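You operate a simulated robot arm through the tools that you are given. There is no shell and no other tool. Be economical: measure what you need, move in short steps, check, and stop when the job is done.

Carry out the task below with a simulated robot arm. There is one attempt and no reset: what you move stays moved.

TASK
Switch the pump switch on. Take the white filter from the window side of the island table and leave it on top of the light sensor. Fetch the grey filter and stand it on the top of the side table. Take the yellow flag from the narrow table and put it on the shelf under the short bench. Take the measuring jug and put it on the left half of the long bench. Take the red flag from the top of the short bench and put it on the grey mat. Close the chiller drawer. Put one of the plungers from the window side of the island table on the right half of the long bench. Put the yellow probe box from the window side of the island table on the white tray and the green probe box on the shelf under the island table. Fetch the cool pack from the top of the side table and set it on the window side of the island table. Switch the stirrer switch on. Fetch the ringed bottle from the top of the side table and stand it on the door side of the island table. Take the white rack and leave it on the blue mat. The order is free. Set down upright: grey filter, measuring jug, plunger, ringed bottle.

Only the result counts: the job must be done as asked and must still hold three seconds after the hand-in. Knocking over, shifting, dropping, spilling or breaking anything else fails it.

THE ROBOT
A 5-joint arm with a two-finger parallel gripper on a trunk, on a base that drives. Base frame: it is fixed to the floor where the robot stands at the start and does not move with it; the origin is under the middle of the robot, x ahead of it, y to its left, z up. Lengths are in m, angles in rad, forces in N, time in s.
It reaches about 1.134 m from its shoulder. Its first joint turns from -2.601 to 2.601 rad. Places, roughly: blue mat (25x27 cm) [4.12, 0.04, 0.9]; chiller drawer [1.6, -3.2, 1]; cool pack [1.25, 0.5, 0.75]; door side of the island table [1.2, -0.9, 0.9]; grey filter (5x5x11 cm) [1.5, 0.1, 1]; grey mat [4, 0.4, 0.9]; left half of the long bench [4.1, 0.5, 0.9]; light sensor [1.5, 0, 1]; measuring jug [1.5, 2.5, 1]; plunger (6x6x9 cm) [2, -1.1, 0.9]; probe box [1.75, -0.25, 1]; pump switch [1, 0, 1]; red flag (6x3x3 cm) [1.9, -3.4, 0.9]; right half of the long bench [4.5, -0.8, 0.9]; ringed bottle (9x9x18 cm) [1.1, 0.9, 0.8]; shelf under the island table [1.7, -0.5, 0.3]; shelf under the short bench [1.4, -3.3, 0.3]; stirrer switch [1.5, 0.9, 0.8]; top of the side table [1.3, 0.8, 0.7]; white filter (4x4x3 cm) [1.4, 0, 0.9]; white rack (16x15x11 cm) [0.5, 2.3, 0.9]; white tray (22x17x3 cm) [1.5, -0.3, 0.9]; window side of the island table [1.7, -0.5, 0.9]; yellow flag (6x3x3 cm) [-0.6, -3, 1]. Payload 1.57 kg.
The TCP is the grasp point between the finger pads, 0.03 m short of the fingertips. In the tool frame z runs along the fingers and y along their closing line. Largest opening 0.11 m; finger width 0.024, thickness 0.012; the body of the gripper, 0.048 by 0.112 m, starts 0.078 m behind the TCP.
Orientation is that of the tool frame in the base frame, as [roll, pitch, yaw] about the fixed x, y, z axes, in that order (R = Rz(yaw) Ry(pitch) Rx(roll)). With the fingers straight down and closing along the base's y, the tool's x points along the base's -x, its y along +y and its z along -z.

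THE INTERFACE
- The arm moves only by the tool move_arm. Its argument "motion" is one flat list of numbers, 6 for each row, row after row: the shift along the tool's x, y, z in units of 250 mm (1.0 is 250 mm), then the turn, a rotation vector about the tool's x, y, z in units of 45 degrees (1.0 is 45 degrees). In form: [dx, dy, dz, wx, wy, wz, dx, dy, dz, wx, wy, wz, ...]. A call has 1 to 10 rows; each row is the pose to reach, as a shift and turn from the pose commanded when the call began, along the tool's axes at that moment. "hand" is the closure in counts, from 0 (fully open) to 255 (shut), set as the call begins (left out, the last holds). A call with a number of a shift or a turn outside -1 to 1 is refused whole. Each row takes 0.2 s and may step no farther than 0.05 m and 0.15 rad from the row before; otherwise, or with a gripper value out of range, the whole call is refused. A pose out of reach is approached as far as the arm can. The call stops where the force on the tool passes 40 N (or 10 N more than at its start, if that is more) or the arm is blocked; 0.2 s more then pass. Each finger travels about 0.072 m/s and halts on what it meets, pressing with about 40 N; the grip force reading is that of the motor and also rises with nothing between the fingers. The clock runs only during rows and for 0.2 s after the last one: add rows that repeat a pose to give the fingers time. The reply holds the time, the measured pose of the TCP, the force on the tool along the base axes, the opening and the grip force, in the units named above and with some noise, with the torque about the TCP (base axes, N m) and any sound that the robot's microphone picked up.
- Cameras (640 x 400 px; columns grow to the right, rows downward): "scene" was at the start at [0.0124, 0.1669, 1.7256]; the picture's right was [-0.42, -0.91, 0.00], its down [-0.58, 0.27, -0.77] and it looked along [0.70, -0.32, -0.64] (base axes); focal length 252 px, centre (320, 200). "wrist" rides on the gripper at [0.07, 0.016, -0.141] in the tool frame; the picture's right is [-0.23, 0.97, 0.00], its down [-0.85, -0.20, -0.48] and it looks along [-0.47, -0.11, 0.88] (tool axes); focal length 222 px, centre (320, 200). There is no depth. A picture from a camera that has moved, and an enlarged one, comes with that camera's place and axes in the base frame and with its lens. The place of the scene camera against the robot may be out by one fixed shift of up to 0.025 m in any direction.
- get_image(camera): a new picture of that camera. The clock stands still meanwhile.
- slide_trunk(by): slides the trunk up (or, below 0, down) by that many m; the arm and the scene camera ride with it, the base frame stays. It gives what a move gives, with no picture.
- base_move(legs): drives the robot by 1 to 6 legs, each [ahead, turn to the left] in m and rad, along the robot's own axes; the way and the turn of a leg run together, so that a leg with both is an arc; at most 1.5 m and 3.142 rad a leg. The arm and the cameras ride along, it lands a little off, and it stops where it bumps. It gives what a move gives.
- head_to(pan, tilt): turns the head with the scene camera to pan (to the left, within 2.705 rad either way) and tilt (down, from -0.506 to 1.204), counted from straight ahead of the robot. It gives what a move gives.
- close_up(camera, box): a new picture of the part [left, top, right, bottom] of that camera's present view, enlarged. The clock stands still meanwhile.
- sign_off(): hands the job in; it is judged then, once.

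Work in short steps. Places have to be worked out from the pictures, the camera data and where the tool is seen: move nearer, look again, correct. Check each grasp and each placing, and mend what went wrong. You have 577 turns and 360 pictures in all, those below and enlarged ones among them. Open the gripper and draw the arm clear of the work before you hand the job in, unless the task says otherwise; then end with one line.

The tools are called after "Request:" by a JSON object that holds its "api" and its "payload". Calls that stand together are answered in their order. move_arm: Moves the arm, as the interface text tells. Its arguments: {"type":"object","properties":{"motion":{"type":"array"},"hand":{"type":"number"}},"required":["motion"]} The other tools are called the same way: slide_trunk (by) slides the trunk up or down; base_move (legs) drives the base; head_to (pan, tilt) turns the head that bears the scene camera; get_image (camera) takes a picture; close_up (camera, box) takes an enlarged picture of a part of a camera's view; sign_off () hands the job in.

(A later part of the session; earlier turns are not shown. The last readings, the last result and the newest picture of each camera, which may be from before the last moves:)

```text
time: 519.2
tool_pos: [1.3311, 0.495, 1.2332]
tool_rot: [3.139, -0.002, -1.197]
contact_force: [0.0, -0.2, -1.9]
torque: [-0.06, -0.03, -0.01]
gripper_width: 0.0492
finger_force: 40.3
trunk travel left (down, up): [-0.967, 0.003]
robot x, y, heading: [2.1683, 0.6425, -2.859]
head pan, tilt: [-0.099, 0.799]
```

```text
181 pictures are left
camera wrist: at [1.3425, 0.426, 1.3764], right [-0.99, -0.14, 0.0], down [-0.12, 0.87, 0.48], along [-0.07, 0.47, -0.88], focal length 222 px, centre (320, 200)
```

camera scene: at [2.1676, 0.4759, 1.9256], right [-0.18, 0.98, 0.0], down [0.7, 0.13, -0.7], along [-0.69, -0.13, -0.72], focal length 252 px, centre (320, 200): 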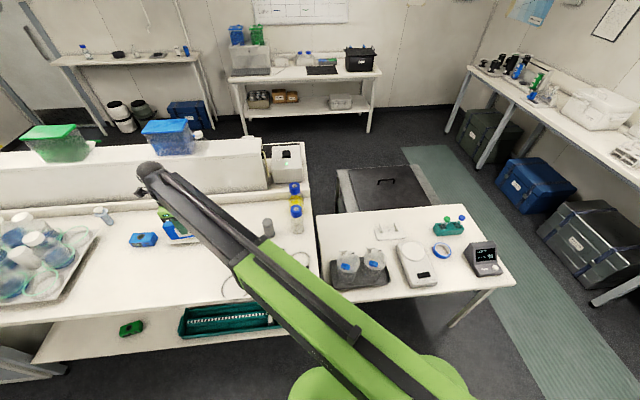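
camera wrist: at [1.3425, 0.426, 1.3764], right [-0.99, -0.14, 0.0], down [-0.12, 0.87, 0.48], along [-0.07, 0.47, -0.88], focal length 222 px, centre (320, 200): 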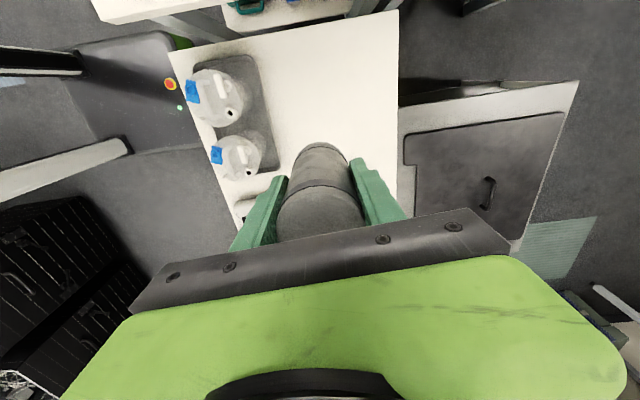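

Request:
{"api": "slide_trunk", "payload": {"by": -0.4}}

Request:
{"api": "get_image", "payload": {"camera": "wrist"}}

Request:
{"api": "slide_trunk", "payload": {"by": -0.02}}

Request:
{"api": "slide_trunk", "payload": {"by": -0.008}}

Request:
{"api": "slide_trunk", "payload": {"by": -0.006}}

```text
time: 523.0
tool_pos: [1.3313, 0.4964, 0.8348]
tool_rot: [3.138, 0.001, -1.196]
contact_force: [0.4, 0.4, -1.3]
torque: [0.02, 0.0, 0.0]
gripper_width: 0.0491
finger_force: 39.6
trunk travel left (down, up): [-0.567, 0.403]
robot x, y, heading: [2.1739, 0.6442, -2.858]
head pan, tilt: [-0.099, 0.799]
```

```text
180 pictures are left
camera wrist: at [1.3431, 0.4248, 0.9766], right [-0.99, -0.14, 0.0], down [-0.12, 0.87, 0.48], along [-0.07, 0.47, -0.88], focal length 222 px, centre (320, 200)
```

wrist: 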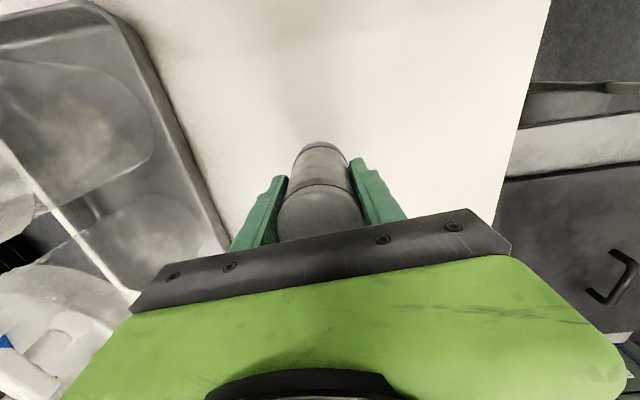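

```text
time: 523.7
tool_pos: [1.3327, 0.4952, 0.8145]
tool_rot: [3.138, 0.003, -1.198]
contact_force: [0.4, -0.3, -1.3]
torque: [0.03, -0.03, 0.01]
gripper_width: 0.0489
finger_force: 39.9
trunk travel left (down, up): [-0.547, 0.423]
robot x, y, heading: [2.1718, 0.6414, -2.853]
head pan, tilt: [-0.099, 0.799]
```

```text
time: 524.3
tool_pos: [1.331, 0.4956, 0.8061]
tool_rot: [3.138, 0.0, -1.197]
contact_force: [0.2, -0.5, -0.9]
torque: [0.03, -0.02, 0.01]
gripper_width: 0.0492
finger_force: 40.0
trunk travel left (down, up): [-0.539, 0.431]
robot x, y, heading: [2.1667, 0.6395, -2.856]
head pan, tilt: [-0.099, 0.799]
```

```text
time: 524.8
tool_pos: [1.3332, 0.4953, 0.8018]
tool_rot: [3.136, 0.002, -1.198]
contact_force: [-5.6, -1.1, 18.3]
torque: [0.04, 0.06, 0.01]
gripper_width: 0.0492
finger_force: 40.3
trunk travel left (down, up): [-0.533, 0.437]
robot x, y, heading: [2.1709, 0.6411, -2.856]
head pan, tilt: [-0.099, 0.799]
```

Request:
{"api": "slide_trunk", "payload": {"by": 0.002}}

Request:
{"api": "move_arm", "payload": {"motion": [0, 0, 0, 0, 0, 0, 0, 0, 0, 0, 0, 0], "hand": 70}}

Request:
{"api": "slide_trunk", "payload": {"by": 0.35}}

Request:
{"api": "get_image", "payload": {"camera": "wrist"}}

```text
time: 525.4
tool_pos: [1.3317, 0.4948, 0.8013]
tool_rot: [3.139, -0.001, -1.199]
contact_force: [0.3, 0.0, -1.2]
torque: [0.01, 0.0, 0.02]
gripper_width: 0.049
finger_force: 39.5
trunk travel left (down, up): [-0.535, 0.435]
robot x, y, heading: [2.1722, 0.6448, -2.858]
head pan, tilt: [-0.099, 0.799]
```

```text
time: 526.0
tool_pos: [1.3313, 0.4954, 0.8018]
tool_rot: [3.138, 0.001, -1.196]
contact_force: [0.2, -0.1, -0.8]
torque: [0.02, 0.01, -0.03]
gripper_width: 0.08
finger_force: 0.0
trunk travel left (down, up): [-0.535, 0.435]
robot x, y, heading: [2.1754, 0.6377, -2.854]
head pan, tilt: [-0.099, 0.799]
```

```text
time: 529.4
tool_pos: [1.3312, 0.4955, 1.1523]
tool_rot: [3.138, 0.0, -1.197]
contact_force: [0.3, 0.8, -0.9]
torque: [0.0, 0.03, -0.01]
gripper_width: 0.0799
finger_force: 0.1
trunk travel left (down, up): [-0.885, 0.085]
robot x, y, heading: [2.1729, 0.6449, -2.857]
head pan, tilt: [-0.099, 0.799]
```

```text
179 pictures are left
camera wrist: at [1.3432, 0.4248, 1.2946], right [-0.99, -0.14, 0.0], down [-0.12, 0.87, 0.48], along [-0.07, 0.47, -0.88], focal length 222 px, centre (320, 200)
```

wrist: 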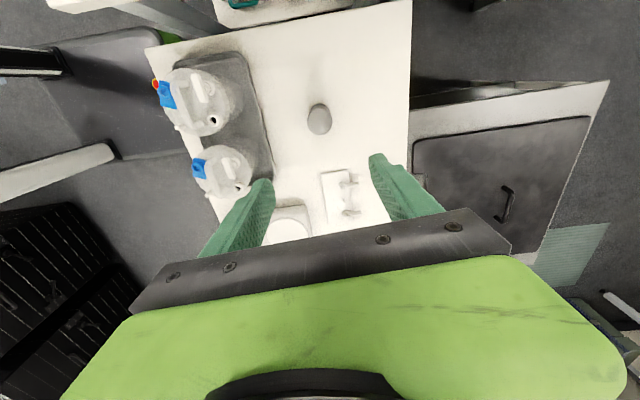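

The grey filter stands on the side table. Now I look at the stirrer's switch.

Request:
{"api": "head_to", "payload": {"pan": -0.45, "tilt": 0.9}}

Request:
{"api": "get_image", "payload": {"camera": "scene"}}

Request:
{"api": "close_up", "payload": {"camera": "scene", "box": [250, 130, 390, 240]}}

```text
time: 530.2
tool_pos: [1.3327, 0.496, 1.1515]
tool_rot: [3.138, 0.0, -1.197]
contact_force: [-0.1, 0.2, -0.2]
torque: [-0.03, 0.0, 0.03]
gripper_width: 0.08
finger_force: 0.1
trunk travel left (down, up): [-0.885, 0.085]
robot x, y, heading: [2.1704, 0.6386, -2.855]
head pan, tilt: [-0.45, 0.901]
```

```text
178 pictures are left
camera scene: at [2.1717, 0.505, 1.8609], right [0.17, 0.99, 0.0], down [0.77, -0.13, -0.62], along [-0.61, 0.1, -0.78], focal length 252 px, centre (320, 200)
```

scene: 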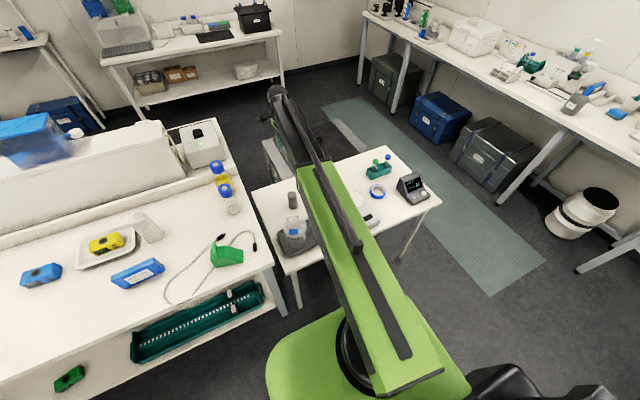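

```text
3.64 times, centred on (320, 185) of scene
camera zoom: at [2.1717, 0.505, 1.8609], right [0.17, 0.99, 0.0], down [0.77, -0.13, -0.62], along [-0.61, 0.1, -0.78], focal length 918 px, centre (320, 254)
```

zoom: 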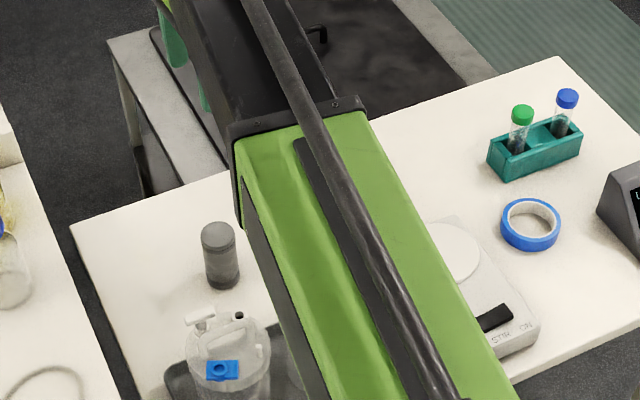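

Request:
{"api": "close_up", "payload": {"camera": "scene", "box": [345, 190, 385, 230]}}

Request:
{"api": "move_arm", "payload": {"motion": [-0.16, -0.1, 0, 0, 0, 0, -0.32, -0.2, 0, 0, 0, 0, -0.48, -0.3, 0, 0, 0, 0, -0.64, -0.4, 0, 0, 0, 0, -0.8, -0.5, 0, 0, 0, 0], "hand": 255}}

Request:
{"api": "get_image", "payload": {"camera": "wrist"}}

```text
10.00 times, centred on (365, 210) of scene
camera zoom: at [2.1717, 0.505, 1.8609], right [0.17, 0.99, 0.0], down [0.77, -0.13, -0.62], along [-0.61, 0.1, -0.78], focal length 2525 px, centre (-130, 100)
```

zoom: 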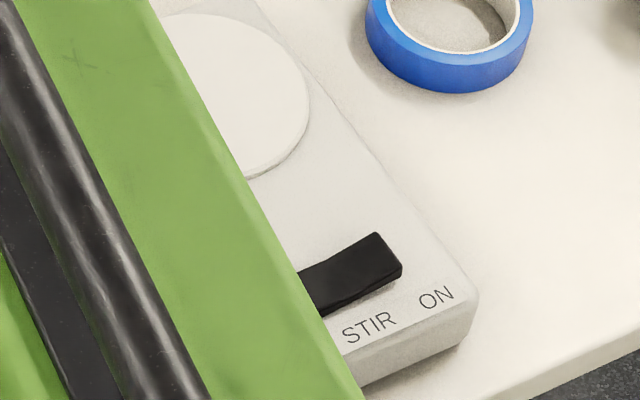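

```text
time: 531.4
tool_pos: [1.3722, 0.7313, 1.1516]
tool_rot: [3.138, 0.0, -1.198]
contact_force: [0.5, 0.5, 0.8]
torque: [-0.03, -0.02, -0.01]
gripper_width: 0.0
finger_force: 21.1
trunk travel left (down, up): [-0.885, 0.085]
robot x, y, heading: [2.1726, 0.6411, -2.857]
head pan, tilt: [-0.45, 0.901]
```

```text
175 pictures are left
camera wrist: at [1.3832, 0.6607, 1.2948], right [-0.99, -0.14, 0.0], down [-0.12, 0.87, 0.48], along [-0.07, 0.47, -0.88], focal length 222 px, centre (320, 200)
```

wrist: 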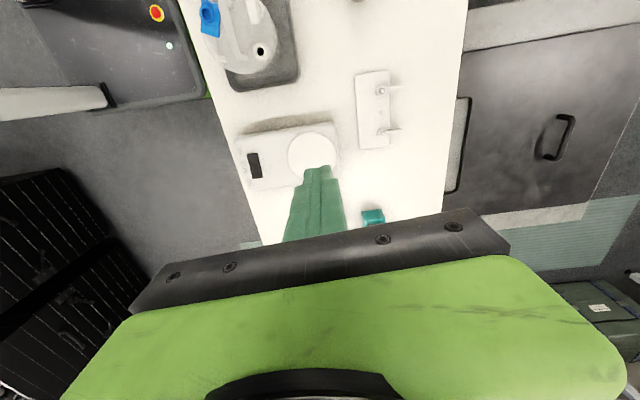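

The switch is a rocker along v, with its ON end towards +v, at about (1.507, 0.854). I move above it for a close look.

Request:
{"api": "move_arm", "payload": {"motion": [-0.07, -0.17, 0, 0, 0, 0, -0.14, -0.34, 0, 0, 0, 0, -0.21, -0.5, 0, 0, 0, 0, -0.294, -0.674, 0, 0, 0, 0]}}

Request:
{"api": "slide_trunk", "payload": {"by": -0.15}}

Request:
{"api": "get_image", "payload": {"camera": "wrist"}}

Request:
{"api": "close_up", "payload": {"camera": "wrist", "box": [240, 80, 400, 200]}}

```text
time: 532.4
tool_pos: [1.5052, 0.8602, 1.1531]
tool_rot: [3.138, -0.001, -1.197]
contact_force: [-0.6, -0.3, -0.7]
torque: [-0.01, 0.02, -0.03]
gripper_width: 0.0003
finger_force: 21.3
trunk travel left (down, up): [-0.885, 0.085]
robot x, y, heading: [2.1761, 0.6423, -2.858]
head pan, tilt: [-0.45, 0.901]
```

```text
time: 534.2
tool_pos: [1.5052, 0.8588, 1.0028]
tool_rot: [3.139, 0.001, -1.198]
contact_force: [-0.3, -0.1, 0.0]
torque: [0.03, 0.02, 0.02]
gripper_width: 0.0
finger_force: 21.2
trunk travel left (down, up): [-0.735, 0.235]
robot x, y, heading: [2.1679, 0.6432, -2.857]
head pan, tilt: [-0.45, 0.901]
```

```text
174 pictures are left
camera wrist: at [1.5164, 0.789, 1.1447], right [-0.99, -0.14, 0.0], down [-0.12, 0.87, 0.48], along [-0.07, 0.47, -0.88], focal length 222 px, centre (320, 200)
```

wrist: 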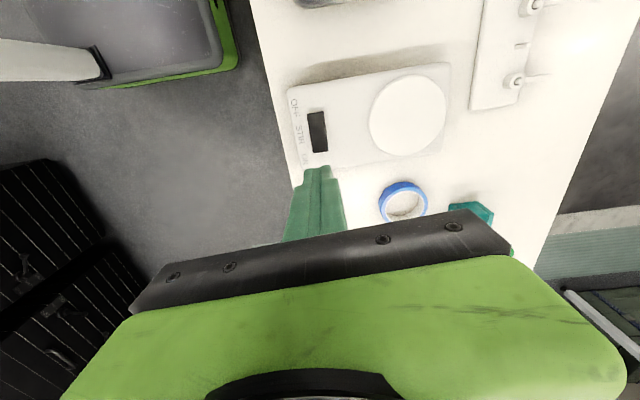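

```text
3.33 times, centred on (320, 140) of wrist
camera zoom: at [1.5164, 0.789, 1.1447], right [-0.99, -0.14, 0.0], down [-0.12, 0.87, 0.48], along [-0.07, 0.47, -0.88], focal length 740 px, centre (320, 400)
```

zoom: 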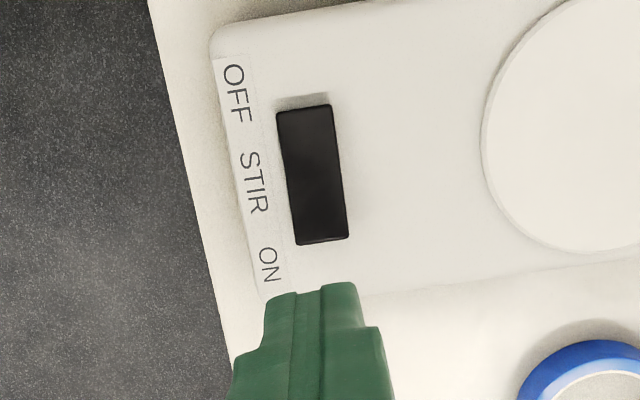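

The rocker's ON end is at about (1.502, 0.884). I move 2 cm that way and lower until it presses.

Request:
{"api": "move_arm", "payload": {"motion": [-0.08, -0.016, 0, 0, 0, 0]}}

Request:
{"api": "slide_trunk", "payload": {"by": -0.13}}

Request:
{"api": "get_image", "payload": {"camera": "wrist"}}

```text
time: 534.6
tool_pos: [1.5011, 0.8811, 1.0011]
tool_rot: [3.137, 0.001, -1.197]
contact_force: [0.0, -0.4, -0.3]
torque: [0.0, -0.04, -0.03]
gripper_width: 0.0
finger_force: 21.1
trunk travel left (down, up): [-0.735, 0.235]
robot x, y, heading: [2.1687, 0.6419, -2.864]
head pan, tilt: [-0.45, 0.901]
```

```text
time: 536.1
tool_pos: [1.4996, 0.8812, 0.8719]
tool_rot: [3.137, 0.002, -1.196]
contact_force: [0.7, -0.9, 0.2]
torque: [0.03, 0.0, 0.01]
gripper_width: 0.0
finger_force: 21.1
trunk travel left (down, up): [-0.605, 0.365]
robot x, y, heading: [2.1703, 0.6453, -2.853]
head pan, tilt: [-0.45, 0.901]
```

```text
172 pictures are left
camera wrist: at [1.5122, 0.8096, 1.0147], right [-0.99, -0.14, 0.0], down [-0.12, 0.87, 0.48], along [-0.07, 0.47, -0.88], focal length 222 px, centre (320, 200)
```

wrist: 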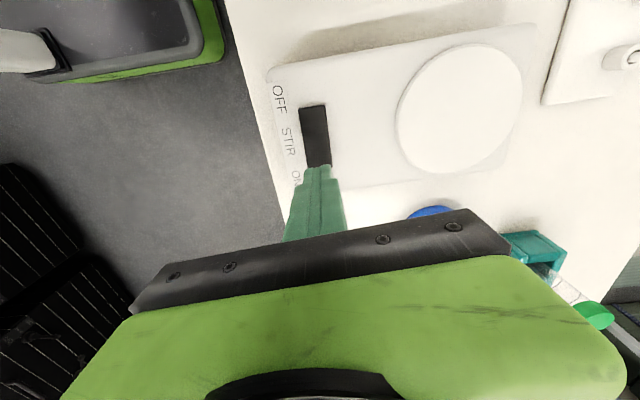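

Request:
{"api": "slide_trunk", "payload": {"by": -0.02}}

Request:
{"api": "slide_trunk", "payload": {"by": -0.01}}

Request:
{"api": "slide_trunk", "payload": {"by": -0.01}}

Request:
{"api": "slide_trunk", "payload": {"by": -0.01}}

```text
time: 536.8
tool_pos: [1.5001, 0.8801, 0.852]
tool_rot: [3.137, 0.0, -1.195]
contact_force: [-0.8, -0.4, 0.7]
torque: [-0.06, 0.02, -0.01]
gripper_width: 0.0
finger_force: 21.1
trunk travel left (down, up): [-0.585, 0.385]
robot x, y, heading: [2.1733, 0.6406, -2.856]
head pan, tilt: [-0.45, 0.901]
```

```text
time: 537.4
tool_pos: [1.5014, 0.8798, 0.842]
tool_rot: [3.138, 0.0, -1.197]
contact_force: [0.3, -0.3, 0.3]
torque: [0.05, 0.01, -0.04]
gripper_width: 0.0
finger_force: 20.8
trunk travel left (down, up): [-0.575, 0.395]
robot x, y, heading: [2.171, 0.6429, -2.856]
head pan, tilt: [-0.45, 0.901]
```

```text
time: 538.0
tool_pos: [1.5018, 0.8805, 0.8324]
tool_rot: [3.138, 0.0, -1.196]
contact_force: [-0.5, 0.7, 1.6]
torque: [0.06, 0.01, -0.02]
gripper_width: 0.0001
finger_force: 21.2
trunk travel left (down, up): [-0.565, 0.405]
robot x, y, heading: [2.1725, 0.645, -2.855]
head pan, tilt: [-0.45, 0.901]
```

```text
time: 538.4
tool_pos: [1.5011, 0.8805, 0.8285]
tool_rot: [3.136, 0.0, -1.2]
contact_force: [4.8, -0.6, 14.4]
torque: [-0.21, -0.19, 0.16]
gripper_width: 0.0
finger_force: 21.4
trunk travel left (down, up): [-0.56, 0.41]
robot x, y, heading: [2.1719, 0.6417, -2.863]
head pan, tilt: [-0.45, 0.901]
heard: click
stopped: the force on the tool passed its limit at 67 N (the readings are from after the stop); the commanded pose is now the measured one
```

Click heard. I raise and verify the lamp and rocker.

Request:
{"api": "slide_trunk", "payload": {"by": 0.3}}

Request:
{"api": "close_up", "payload": {"camera": "wrist", "box": [240, 60, 440, 200]}}

```text
time: 541.4
tool_pos: [1.5007, 0.8813, 1.1261]
tool_rot: [3.136, 0.002, -1.199]
contact_force: [-0.5, -0.8, 0.4]
torque: [0.03, -0.03, 0.02]
gripper_width: 0.0002
finger_force: 21.2
trunk travel left (down, up): [-0.86, 0.11]
robot x, y, heading: [2.1715, 0.6444, -2.855]
head pan, tilt: [-0.45, 0.901]
```

```text
2.86 times, centred on (340, 130) of wrist
camera zoom: at [1.5117, 0.81, 1.2689], right [-0.99, -0.14, 0.01], down [-0.12, 0.87, 0.48], along [-0.07, 0.47, -0.88], focal length 635 px, centre (263, 400)
```

zoom: 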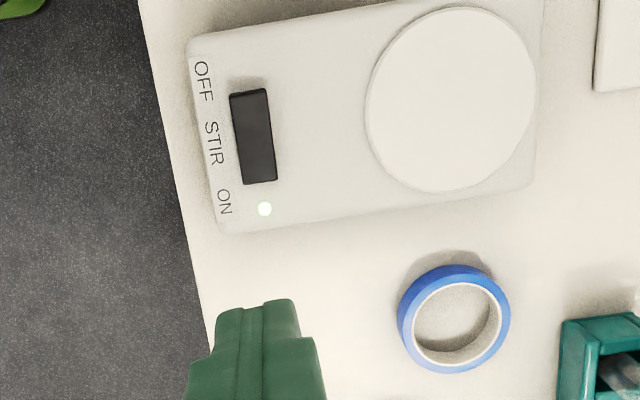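

The stirrer lamp is lit. Now the measuring jug: I raise, turn towards the left bench and drive up to it.

Request:
{"api": "slide_trunk", "payload": {"by": 0.1}}

Request:
{"api": "base_move", "payload": {"legs": [[0, -1.566], [0.95, 0]]}}

Request:
{"api": "head_to", "payload": {"pan": 0.1, "tilt": 0.7}}

Request:
{"api": "get_image", "payload": {"camera": "scene"}}

```text
time: 542.7
tool_pos: [1.5007, 0.8818, 1.2273]
tool_rot: [3.136, 0.004, -1.197]
contact_force: [0.6, 0.0, 0.3]
torque: [0.01, -0.03, 0.0]
gripper_width: 0.0
finger_force: 21.2
trunk travel left (down, up): [-0.96, 0.01]
robot x, y, heading: [2.1709, 0.6447, -2.856]
head pan, tilt: [-0.45, 0.901]
```

```text
time: 551.3
tool_pos: [2.0608, 2.2087, 1.227]
tool_rot: [3.136, 0.002, -2.712]
contact_force: [-0.7, 0.0, 0.6]
torque: [-0.02, -0.01, 0.05]
gripper_width: 0.0
finger_force: 21.5
trunk travel left (down, up): [-0.96, 0.01]
robot x, y, heading: [1.867, 1.5287, 1.921]
head pan, tilt: [-0.45, 0.901]
```

```text
time: 552.3
tool_pos: [2.0622, 2.2094, 1.2265]
tool_rot: [3.136, 0.001, -2.712]
contact_force: [-0.5, -0.2, -0.6]
torque: [0.0, -0.01, -0.01]
gripper_width: 0.0002
finger_force: 21.1
trunk travel left (down, up): [-0.96, 0.01]
robot x, y, heading: [1.8671, 1.5314, 1.917]
head pan, tilt: [0.099, 0.7]
```

```text
170 pictures are left
camera scene: at [1.6703, 1.5046, 1.9514], right [0.9, 0.43, 0.0], down [0.28, -0.58, -0.76], along [-0.33, 0.69, -0.64], focal length 252 px, centre (320, 200)
```

scene: 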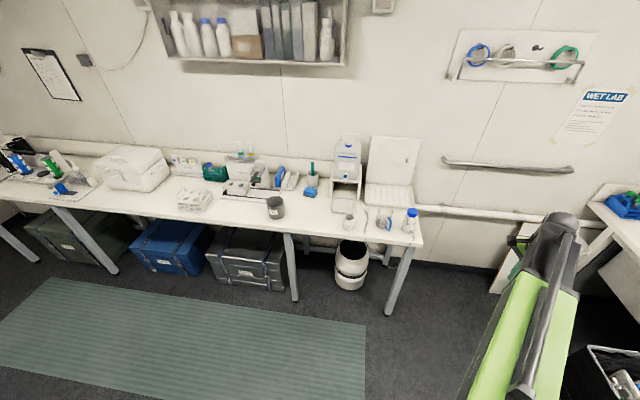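

I zoom on the left bench to identify the jug and the rack.

Request:
{"api": "close_up", "payload": {"camera": "scene", "box": [250, 130, 430, 250]}}

Request:
{"api": "close_up", "payload": {"camera": "scene", "box": [140, 140, 300, 240]}}

```text
3.33 times, centred on (340, 190) of scene
camera zoom: at [1.6703, 1.5046, 1.9514], right [0.9, 0.43, 0.0], down [0.28, -0.58, -0.76], along [-0.33, 0.69, -0.64], focal length 842 px, centre (253, 233)
```

zoom: 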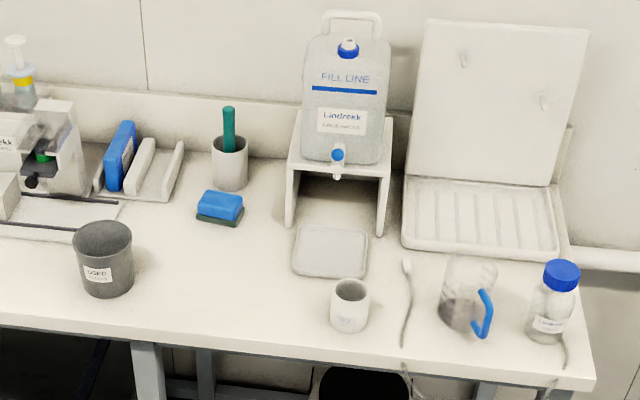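

```text
4.00 times, centred on (220, 190) of scene
camera zoom: at [1.6703, 1.5046, 1.9514], right [0.9, 0.43, 0.0], down [0.28, -0.58, -0.76], along [-0.33, 0.69, -0.64], focal length 1010 px, centre (720, 240)
```

zoom: 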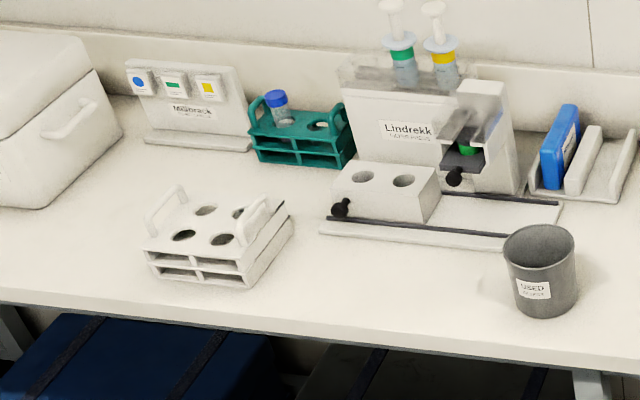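

The jug is the clear one with the blue handle at about (1.56, 2.58). I drive nearer and look from above.

Request:
{"api": "base_move", "payload": {"legs": [[0.27, 0]]}}

Request:
{"api": "get_image", "payload": {"camera": "wrist"}}

Request:
{"api": "close_up", "payload": {"camera": "scene", "box": [320, 190, 460, 290]}}

```text
time: 554.2
tool_pos: [1.9656, 2.4642, 1.2267]
tool_rot: [3.136, 0.002, -2.71]
contact_force: [-0.4, -0.4, -0.2]
torque: [-0.01, -0.01, 0.03]
gripper_width: 0.0001
finger_force: 21.5
trunk travel left (down, up): [-0.96, 0.01]
robot x, y, heading: [1.7736, 1.779, 1.918]
head pan, tilt: [0.099, 0.7]
```

```text
167 pictures are left
camera wrist: at [1.8964, 2.449, 1.3683], right [-0.2, 0.98, 0.0], down [0.86, 0.17, 0.48], along [0.47, 0.1, -0.88], focal length 222 px, centre (320, 200)
```

wrist: 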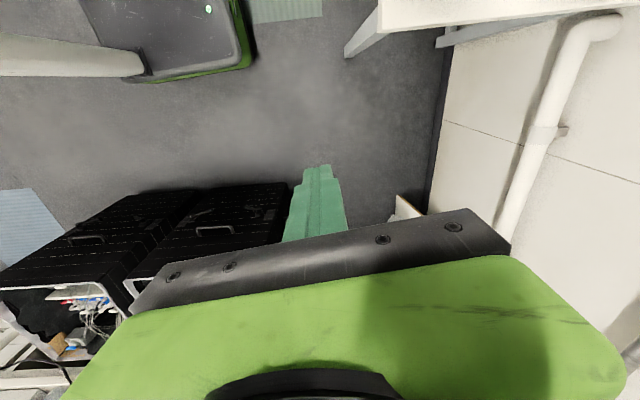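

```text
4.00 times, centred on (390, 240) of scene
camera zoom: at [1.5775, 1.76, 1.9514], right [0.9, 0.43, 0.0], down [0.28, -0.58, -0.76], along [-0.33, 0.69, -0.64], focal length 1010 px, centre (40, 40)
```

zoom: 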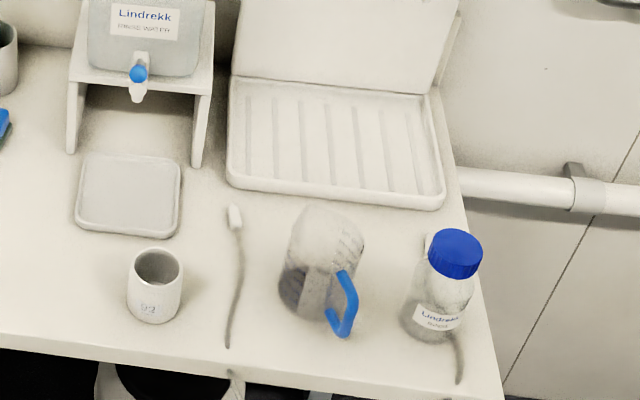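

The handle points towards the robot and right, so I'll grip across it. I swing over the jug while turning the gripper.

Request:
{"api": "move_arm", "payload": {"motion": [0.13, 0.109, 0, 0, 0, 0.118, 0.26, 0.218, 0, 0, 0, 0.236, 0.39, 0.327, 0, 0, 0, 0.354, 0.52, 0.436, 0, 0, 0, 0.472, 0.645, 0.544, 0, 0, 0, 0.59], "hand": 0}}

Request:
{"api": "get_image", "payload": {"camera": "wrist"}}

```text
time: 555.4
tool_pos: [1.762, 2.5206, 1.2265]
tool_rot: [3.136, 0.001, 3.108]
contact_force: [-0.7, 0.0, 0.0]
torque: [0.0, -0.03, 0.02]
gripper_width: 0.1099
finger_force: 0.1
trunk travel left (down, up): [-0.96, 0.01]
robot x, y, heading: [1.7788, 1.7835, 1.922]
head pan, tilt: [0.099, 0.7]
```

```text
165 pictures are left
camera wrist: at [1.6941, 2.5382, 1.369], right [0.26, 0.97, 0.01], down [0.85, -0.23, 0.48], along [0.46, -0.12, -0.88], focal length 222 px, centre (320, 200)
```

wrist: 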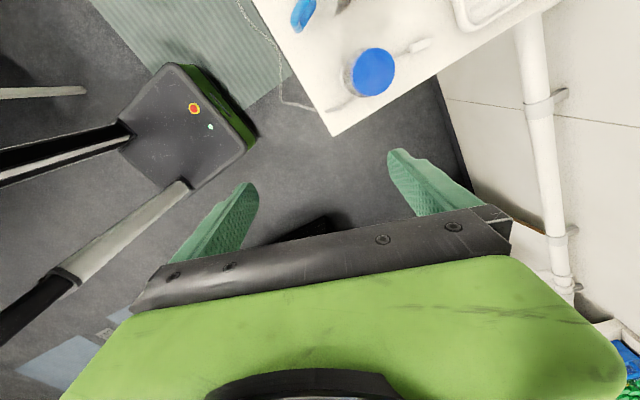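

Request:
{"api": "move_arm", "payload": {"motion": [0.164, 0.04, 0, 0, 0, 0.118, 0.328, 0.08, 0, 0, 0, 0.236, 0.492, 0.115, 0, 0, 0, 0.354, 0.656, 0.155, 0, 0, 0, 0.472, 0.82, 0.192, 0, 0, 0, 0.586]}}

Request:
{"api": "get_image", "payload": {"camera": "wrist"}}

Request:
{"api": "close_up", "payload": {"camera": "wrist", "box": [220, 60, 420, 200]}}

```text
time: 556.6
tool_pos: [1.5588, 2.5706, 1.2264]
tool_rot: [3.137, -0.003, 2.648]
contact_force: [0.1, -0.2, -0.3]
torque: [-0.01, -0.03, -0.02]
gripper_width: 0.1099
finger_force: 0.0
trunk travel left (down, up): [-0.96, 0.01]
robot x, y, heading: [1.7782, 1.7785, 1.916]
head pan, tilt: [0.099, 0.7]
```

```text
164 pictures are left
camera wrist: at [1.5055, 2.618, 1.3689], right [0.66, 0.75, 0.0], down [0.66, -0.58, 0.48], along [0.36, -0.31, -0.88], focal length 222 px, centre (320, 200)
```

wrist: 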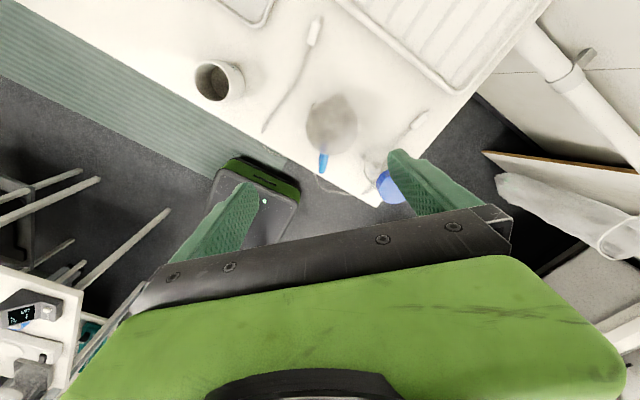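

```text
2.86 times, centred on (320, 130) of wrist
camera zoom: at [1.5055, 2.618, 1.3689], right [0.66, 0.75, 0.0], down [0.66, -0.58, 0.48], along [0.36, -0.31, -0.88], focal length 635 px, centre (320, 400)
```

zoom: 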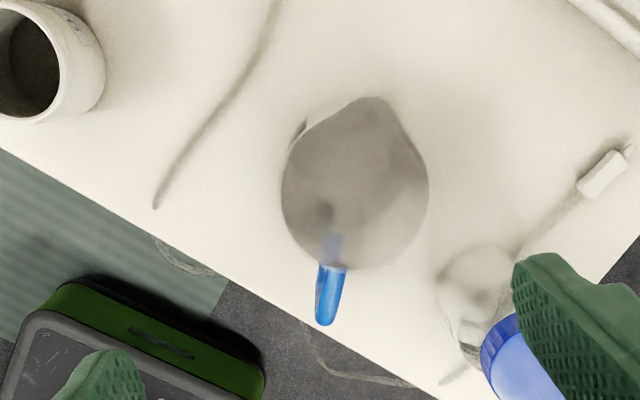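

The jug's axis is at about (1.564, 2.595) and the gripper closes across the handle line. I correct and lower part way.

Request:
{"api": "move_arm", "payload": {"motion": [0.028, 0.094, 0, 0, 0, 0]}}

Request:
{"api": "slide_trunk", "payload": {"by": -0.13}}

Request:
{"api": "get_image", "payload": {"camera": "wrist"}}

```text
time: 557.0
tool_pos: [1.565, 2.5981, 1.2258]
tool_rot: [3.138, -0.002, 2.649]
contact_force: [-0.3, 0.1, -0.3]
torque: [0.01, 0.02, 0.02]
gripper_width: 0.11
finger_force: 0.0
trunk travel left (down, up): [-0.96, 0.01]
robot x, y, heading: [1.7752, 1.7801, 1.923]
head pan, tilt: [0.099, 0.7]
```

```text
time: 558.6
tool_pos: [1.5651, 2.5963, 1.0976]
tool_rot: [3.136, -0.004, 2.65]
contact_force: [0.2, -0.3, 1.1]
torque: [-0.01, 0.0, 0.0]
gripper_width: 0.1102
finger_force: 0.1
trunk travel left (down, up): [-0.83, 0.14]
robot x, y, heading: [1.778, 1.7824, 1.922]
head pan, tilt: [0.099, 0.7]
```

```text
162 pictures are left
camera wrist: at [1.5121, 2.6431, 1.2393], right [0.66, 0.75, 0.0], down [0.66, -0.58, 0.47], along [0.36, -0.31, -0.88], focal length 222 px, centre (320, 200)
```

wrist: 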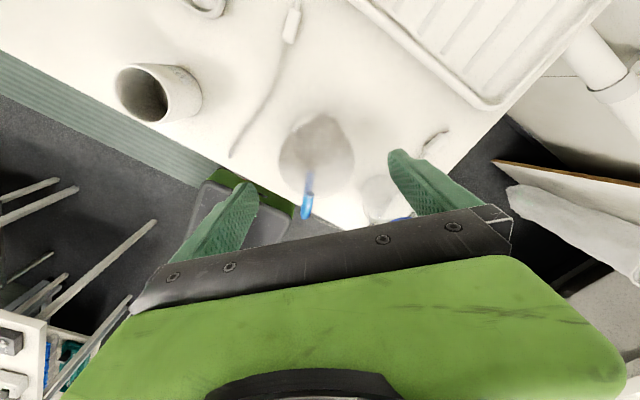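

Request:
{"api": "slide_trunk", "payload": {"by": -0.07}}

Request:
{"api": "get_image", "payload": {"camera": "wrist"}}

```text
time: 559.7
tool_pos: [1.5654, 2.5958, 1.0274]
tool_rot: [3.135, -0.004, 2.649]
contact_force: [-0.3, 0.9, 0.0]
torque: [0.01, 0.02, 0.0]
gripper_width: 0.11
finger_force: 0.0
trunk travel left (down, up): [-0.76, 0.21]
robot x, y, heading: [1.7746, 1.7773, 1.921]
head pan, tilt: [0.099, 0.7]
```

```text
161 pictures are left
camera wrist: at [1.5121, 2.6431, 1.1693], right [0.66, 0.75, 0.0], down [0.66, -0.58, 0.47], along [0.36, -0.31, -0.88], focal length 222 px, centre (320, 200)
```

wrist: 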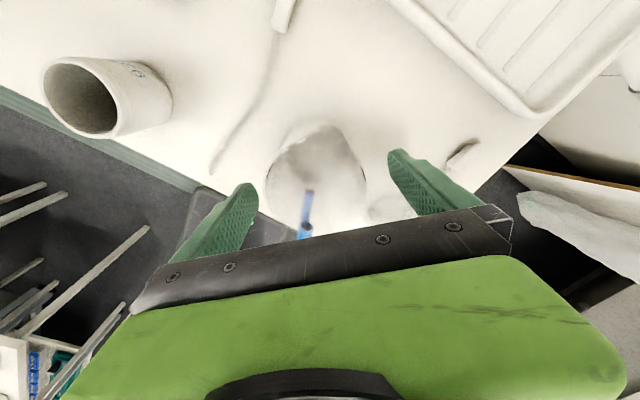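

Request:
{"api": "slide_trunk", "payload": {"by": -0.055}}

Request:
{"api": "get_image", "payload": {"camera": "wrist"}}

```text
time: 560.6
tool_pos: [1.5659, 2.5973, 0.9715]
tool_rot: [3.136, -0.005, 2.648]
contact_force: [0.4, -0.3, -0.1]
torque: [0.02, 0.05, -0.01]
gripper_width: 0.1102
finger_force: 0.0
trunk travel left (down, up): [-0.705, 0.265]
robot x, y, heading: [1.7742, 1.7782, 1.92]
head pan, tilt: [0.099, 0.7]
```

```text
160 pictures are left
camera wrist: at [1.5121, 2.6431, 1.1143], right [0.66, 0.75, 0.0], down [0.66, -0.58, 0.47], along [0.36, -0.31, -0.88], focal length 222 px, centre (320, 200)
```

wrist: 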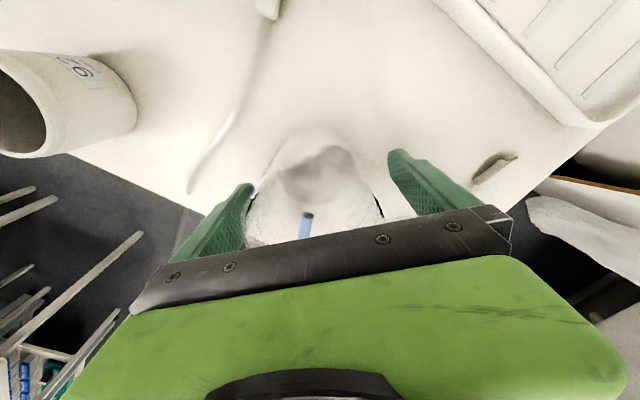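

The jug is between the fingers. I close gently and check.

Request:
{"api": "move_arm", "payload": {"motion": [0, 0, 0, 0, 0, 0, 0, 0, 0, 0, 0, 0, 0, 0, 0, 0, 0, 0], "hand": 255}}

Request:
{"api": "slide_trunk", "payload": {"by": 0.05}}

Request:
{"api": "get_image", "payload": {"camera": "wrist"}}

Request:
{"api": "close_up", "payload": {"camera": "scene", "box": [320, 190, 460, 290]}}

```text
time: 561.4
tool_pos: [1.5643, 2.597, 0.9724]
tool_rot: [3.134, -0.004, 2.649]
contact_force: [-0.4, -0.3, 0.8]
torque: [-0.06, 0.06, -0.04]
gripper_width: 0.0855
finger_force: 40.2
trunk travel left (down, up): [-0.705, 0.265]
robot x, y, heading: [1.7762, 1.7825, 1.919]
head pan, tilt: [0.099, 0.7]
```

```text
time: 562.4
tool_pos: [1.5645, 2.5971, 1.0213]
tool_rot: [3.135, -0.004, 2.649]
contact_force: [-0.1, 1.0, -1.9]
torque: [-0.03, 0.01, 0.0]
gripper_width: 0.0855
finger_force: 39.6
trunk travel left (down, up): [-0.755, 0.215]
robot x, y, heading: [1.7718, 1.7821, 1.92]
head pan, tilt: [0.099, 0.7]
```

```text
159 pictures are left
camera wrist: at [1.512, 2.6433, 1.1641], right [0.66, 0.75, 0.0], down [0.66, -0.58, 0.47], along [0.36, -0.31, -0.88], focal length 222 px, centre (320, 200)
```

wrist: 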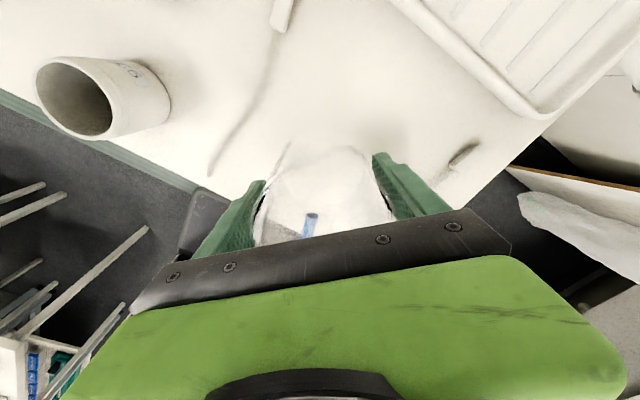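

```text
4.00 times, centred on (390, 240) of scene
camera zoom: at [1.5781, 1.7583, 1.7464], right [0.9, 0.43, 0.0], down [0.28, -0.58, -0.76], along [-0.33, 0.69, -0.64], focal length 1010 px, centre (40, 40)
```

zoom: 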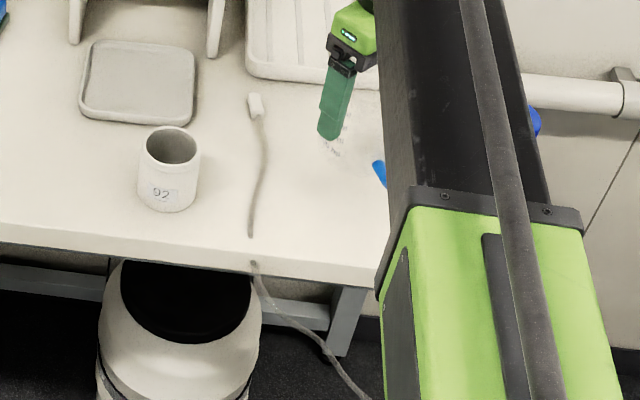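

The jug is held. I lift it, draw the arm in, and plan a route that keeps my rear beam clear of the side table and the black carts.

Request:
{"api": "slide_trunk", "payload": {"by": 0.205}}

Request:
{"api": "move_arm", "payload": {"motion": [-0.11, -0.14, 0, 0, 0, 0, -0.22, -0.28, 0, 0, 0, 0, -0.31, -0.4, 0, 0, 0, 0]}}

Request:
{"api": "base_move", "payload": {"legs": [[0.08, 0], [0, -2.0]]}}

Request:
{"api": "get_image", "payload": {"camera": "scene"}}

```text
time: 564.6
tool_pos: [1.5646, 2.597, 1.2269]
tool_rot: [3.136, -0.005, 2.65]
contact_force: [-0.1, 0.4, -1.3]
torque: [0.04, -0.01, -0.03]
gripper_width: 0.0856
finger_force: 39.8
trunk travel left (down, up): [-0.96, 0.01]
robot x, y, heading: [1.7761, 1.7811, 1.92]
head pan, tilt: [0.099, 0.7]
```

```text
time: 565.4
tool_pos: [1.5887, 2.4728, 1.2257]
tool_rot: [3.137, -0.004, 2.649]
contact_force: [0.0, -0.3, -0.7]
torque: [0.05, 0.03, 0.0]
gripper_width: 0.0857
finger_force: 40.5
trunk travel left (down, up): [-0.96, 0.01]
robot x, y, heading: [1.7745, 1.7805, 1.922]
head pan, tilt: [0.099, 0.7]
```

```text
time: 571.1
tool_pos: [2.4656, 1.784, 1.2265]
tool_rot: [3.137, -0.001, 0.71]
contact_force: [-0.2, -0.6, -1.1]
torque: [-0.01, -0.03, 0.01]
gripper_width: 0.0855
finger_force: 40.4
trunk travel left (down, up): [-0.96, 0.01]
robot x, y, heading: [1.7538, 1.8241, -0.026]
head pan, tilt: [0.099, 0.7]
```

```text
157 pictures are left
camera scene: at [1.7792, 2.0064, 1.9512], right [0.08, -1.0, 0.0], down [-0.64, -0.05, -0.76], along [0.76, 0.06, -0.64], focal length 252 px, centre (320, 200)
```

scene: 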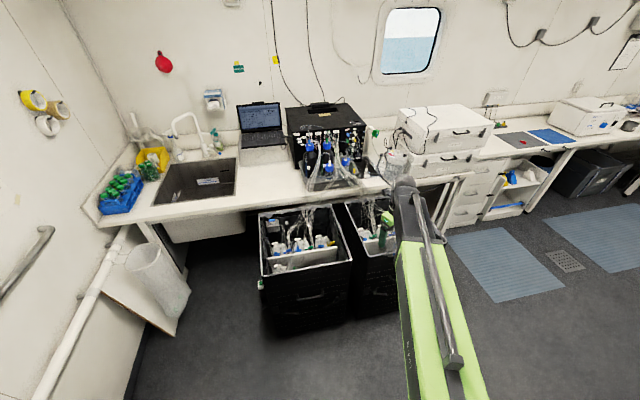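

The turn went clear. I continue diagonally past the carts to the long bench's left half.

Request:
{"api": "base_move", "payload": {"legs": [[0, -0.84], [1.4, 0], [0.42, 0], [0, 1.13]]}}

Request:
{"api": "head_to", "payload": {"pan": 0.1, "tilt": 0.75}}

Request:
{"api": "get_image", "payload": {"camera": "scene"}}

```text
time: 585.5
tool_pos: [3.6758, 0.6223, 1.2266]
tool_rot: [3.134, 0.001, 1.041]
contact_force: [0.3, 0.7, -1.6]
torque: [-0.04, -0.02, 0.04]
gripper_width: 0.0855
finger_force: 39.9
trunk travel left (down, up): [-0.96, 0.01]
robot x, y, heading: [2.9782, 0.4577, 0.296]
head pan, tilt: [0.099, 0.7]
```

```text
time: 586.1
tool_pos: [3.6745, 0.6183, 1.2267]
tool_rot: [3.139, -0.005, 1.043]
contact_force: [0.2, -1.0, -1.3]
torque: [0.05, 0.03, -0.02]
gripper_width: 0.0856
finger_force: 39.8
trunk travel left (down, up): [-0.96, 0.01]
robot x, y, heading: [2.9753, 0.4537, 0.296]
head pan, tilt: [0.099, 0.75]
```

```text
156 pictures are left
camera scene: at [2.9455, 0.6365, 1.9475], right [0.39, -0.92, 0.0], down [-0.63, -0.26, -0.73], along [0.68, 0.28, -0.68], focal length 252 px, centre (320, 200)
```

scene: 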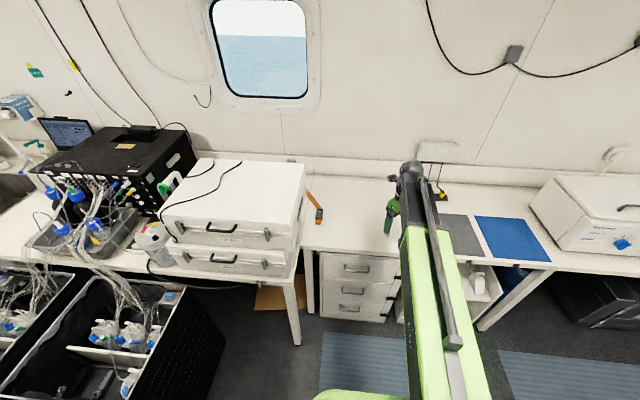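

The spot between the orange tool and the grey mat is free. I drive 12 cm nearer and extend over it.

Request:
{"api": "base_move", "payload": {"legs": [[0.12, 0]]}}

Request:
{"api": "get_image", "payload": {"camera": "wrist"}}

```text
time: 587.4
tool_pos: [3.7916, 0.6574, 1.225]
tool_rot: [3.137, -0.004, 1.045]
contact_force: [0.2, -0.1, -1.6]
torque: [0.02, 0.03, 0.02]
gripper_width: 0.0856
finger_force: 39.8
trunk travel left (down, up): [-0.96, 0.01]
robot x, y, heading: [3.0907, 0.4912, 0.294]
head pan, tilt: [0.099, 0.75]
```

```text
155 pictures are left
camera wrist: at [3.8416, 0.7097, 1.3676], right [0.73, -0.69, 0.0], down [-0.6, -0.64, 0.48], along [-0.32, -0.35, -0.88], focal length 222 px, centre (320, 200)
```

wrist: 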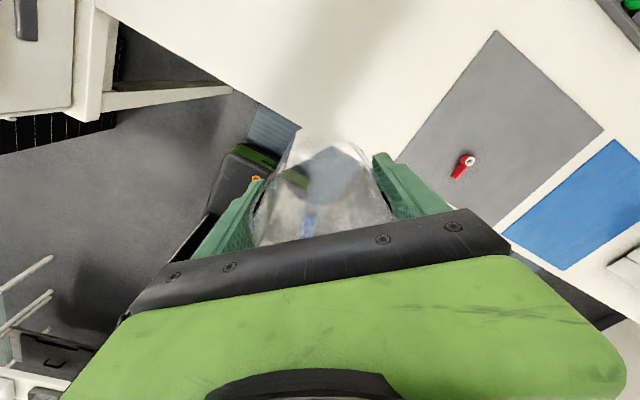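

Request:
{"api": "move_arm", "payload": {"motion": [0.125, 0.1, 0, 0, 0, 0, 0.25, 0.2, 0, 0, 0, 0, 0.37, 0.294, 0, 0, 0, 0]}}

Request:
{"api": "slide_trunk", "payload": {"by": -0.22}}

Request:
{"api": "get_image", "payload": {"camera": "wrist"}}

```text
time: 588.2
tool_pos: [3.9018, 0.6987, 1.2262]
tool_rot: [3.14, -0.004, 1.045]
contact_force: [-0.8, -0.6, -0.6]
torque: [0.01, -0.02, 0.02]
gripper_width: 0.0857
finger_force: 39.9
trunk travel left (down, up): [-0.96, 0.01]
robot x, y, heading: [3.0931, 0.4909, 0.3]
head pan, tilt: [0.099, 0.75]
```

```text
time: 590.5
tool_pos: [3.9007, 0.6984, 1.007]
tool_rot: [3.136, -0.003, 1.046]
contact_force: [0.3, -0.3, -0.7]
torque: [0.02, -0.01, 0.01]
gripper_width: 0.0858
finger_force: 40.6
trunk travel left (down, up): [-0.74, 0.23]
robot x, y, heading: [3.096, 0.4922, 0.292]
head pan, tilt: [0.099, 0.75]
```

```text
154 pictures are left
camera wrist: at [3.9497, 0.7506, 1.1493], right [0.73, -0.69, 0.0], down [-0.6, -0.64, 0.47], along [-0.32, -0.35, -0.88], focal length 222 px, centre (320, 200)
```

wrist: 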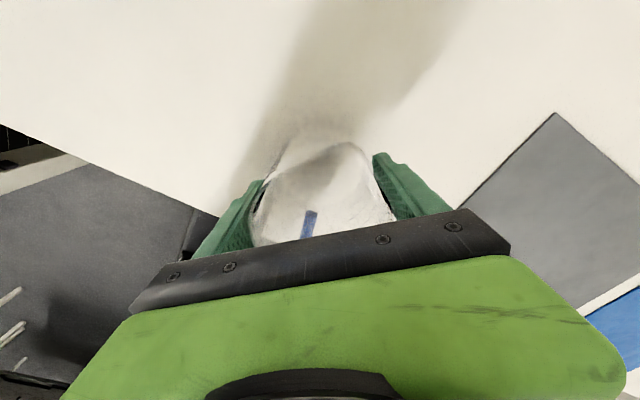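

Request:
{"api": "slide_trunk", "payload": {"by": -0.028}}

Request:
{"api": "slide_trunk", "payload": {"by": -0.006}}

Request:
{"api": "slide_trunk", "payload": {"by": -0.005}}

```text
time: 591.2
tool_pos: [3.9005, 0.6984, 0.9785]
tool_rot: [3.137, -0.004, 1.044]
contact_force: [-0.6, 0.6, -1.1]
torque: [-0.02, -0.03, -0.03]
gripper_width: 0.0857
finger_force: 40.4
trunk travel left (down, up): [-0.712, 0.258]
robot x, y, heading: [3.096, 0.4888, 0.297]
head pan, tilt: [0.099, 0.75]
```

```text
time: 591.8
tool_pos: [3.9003, 0.6981, 0.9728]
tool_rot: [3.136, -0.004, 1.047]
contact_force: [0.6, 0.1, -0.9]
torque: [-0.01, -0.03, -0.02]
gripper_width: 0.0857
finger_force: 40.1
trunk travel left (down, up): [-0.706, 0.264]
robot x, y, heading: [3.0926, 0.4939, 0.299]
head pan, tilt: [0.099, 0.75]
```

```text
time: 592.3
tool_pos: [3.9006, 0.6974, 0.9708]
tool_rot: [3.135, -0.005, 1.046]
contact_force: [4.6, 1.4, 36.3]
torque: [0.17, 0.88, 0.03]
gripper_width: 0.0856
finger_force: 40.1
trunk travel left (down, up): [-0.701, 0.269]
robot x, y, heading: [3.0925, 0.4926, 0.303]
head pan, tilt: [0.099, 0.75]
```

Touched down. I relieve, open fully and rise.

Request:
{"api": "slide_trunk", "payload": {"by": 0.003}}

Request:
{"api": "move_arm", "payload": {"motion": [0, 0, 0, 0, 0, 0, 0, 0, 0, 0, 0, 0, 0, 0, 0, 0, 0, 0], "hand": 0}}

Request:
{"api": "slide_trunk", "payload": {"by": 0.25}}

Request:
{"api": "get_image", "payload": {"camera": "wrist"}}

```text
time: 592.8
tool_pos: [3.9009, 0.6971, 0.9708]
tool_rot: [3.137, -0.003, 1.045]
contact_force: [-1.6, 0.4, 2.1]
torque: [0.04, 0.16, 0.03]
gripper_width: 0.0854
finger_force: 39.9
trunk travel left (down, up): [-0.704, 0.266]
robot x, y, heading: [3.0932, 0.4968, 0.298]
head pan, tilt: [0.099, 0.75]
```

```text
time: 593.6
tool_pos: [3.9015, 0.6978, 0.9701]
tool_rot: [3.136, -0.003, 1.044]
contact_force: [0.4, 0.7, 0.2]
torque: [0.0, 0.0, 0.0]
gripper_width: 0.11
finger_force: 0.1
trunk travel left (down, up): [-0.704, 0.266]
robot x, y, heading: [3.0911, 0.4903, 0.298]
head pan, tilt: [0.099, 0.75]
```

```text
time: 596.2
tool_pos: [3.901, 0.6993, 1.2206]
tool_rot: [3.136, -0.005, 1.045]
contact_force: [0.0, 0.3, -0.4]
torque: [0.01, 0.0, -0.01]
gripper_width: 0.1101
finger_force: 0.0
trunk travel left (down, up): [-0.954, 0.016]
robot x, y, heading: [3.0942, 0.4921, 0.294]
head pan, tilt: [0.099, 0.75]
```

```text
153 pictures are left
camera wrist: at [3.9496, 0.7507, 1.3632], right [0.73, -0.69, 0.0], down [-0.6, -0.64, 0.47], along [-0.32, -0.35, -0.88], focal length 222 px, centre (320, 200)
```

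wrist: 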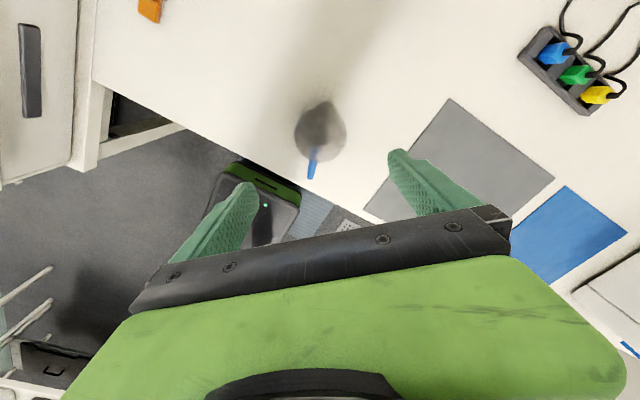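

The jug stands on the left half. The last item is the white rack: I retract, and drive back round into the lane beside the left bench.

Request:
{"api": "move_arm", "payload": {"motion": [-0.13, -0.12, 0, 0, 0, 0, -0.26, -0.24, 0, 0, 0, 0, -0.4, -0.36, 0, 0, 0, 0, -0.5, -0.46, 0, 0, 0, 0], "hand": 255}}

Request:
{"api": "base_move", "payload": {"legs": [[-0.2, 0], [0, 2.03], [1.0, 0], [0.8, 0], [0, 1.11]]}}

Request:
{"api": "head_to", "payload": {"pan": -0.1, "tilt": 0.7}}

Request:
{"api": "get_image", "payload": {"camera": "scene"}}

```text
time: 597.2
tool_pos: [3.7375, 0.6471, 1.2223]
tool_rot: [3.137, -0.002, 1.046]
contact_force: [0.3, -0.4, -0.3]
torque: [-0.03, 0.0, 0.01]
gripper_width: 0.0002
finger_force: 18.2
trunk travel left (down, up): [-0.954, 0.016]
robot x, y, heading: [3.0917, 0.4918, 0.297]
head pan, tilt: [0.099, 0.75]
```

```text
time: 615.1
tool_pos: [1.0369, 1.5834, 1.2221]
tool_rot: [3.137, -0.004, -2.091]
contact_force: [0.4, 0.6, 0.2]
torque: [-0.06, 0.03, 0.02]
gripper_width: 0.0002
finger_force: 21.4
trunk travel left (down, up): [-0.954, 0.016]
robot x, y, heading: [1.6868, 1.7126, -2.852]
head pan, tilt: [0.099, 0.75]
```

```text
time: 615.8
tool_pos: [1.0346, 1.581, 1.2206]
tool_rot: [3.138, -0.002, -2.093]
contact_force: [-0.7, 0.8, -0.2]
torque: [0.02, 0.0, 0.0]
gripper_width: 0.0
finger_force: 21.3
trunk travel left (down, up): [-0.954, 0.016]
robot x, y, heading: [1.6888, 1.7105, -2.848]
head pan, tilt: [-0.099, 0.7]
```

```text
152 pictures are left
camera scene: at [1.6785, 1.548, 1.9455], right [-0.19, 0.98, 0.0], down [0.63, 0.12, -0.76], along [-0.75, -0.15, -0.64], focal length 252 px, centre (320, 200)
```

scene: 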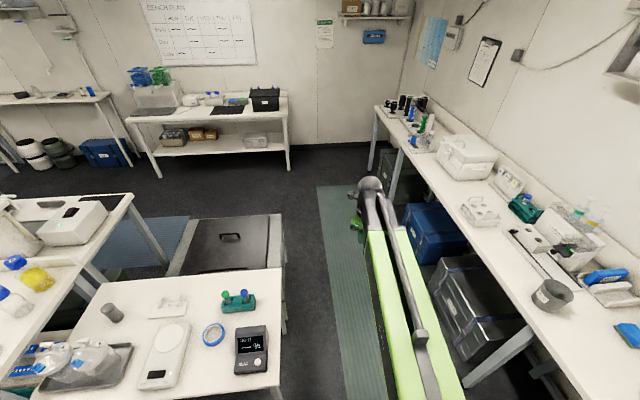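

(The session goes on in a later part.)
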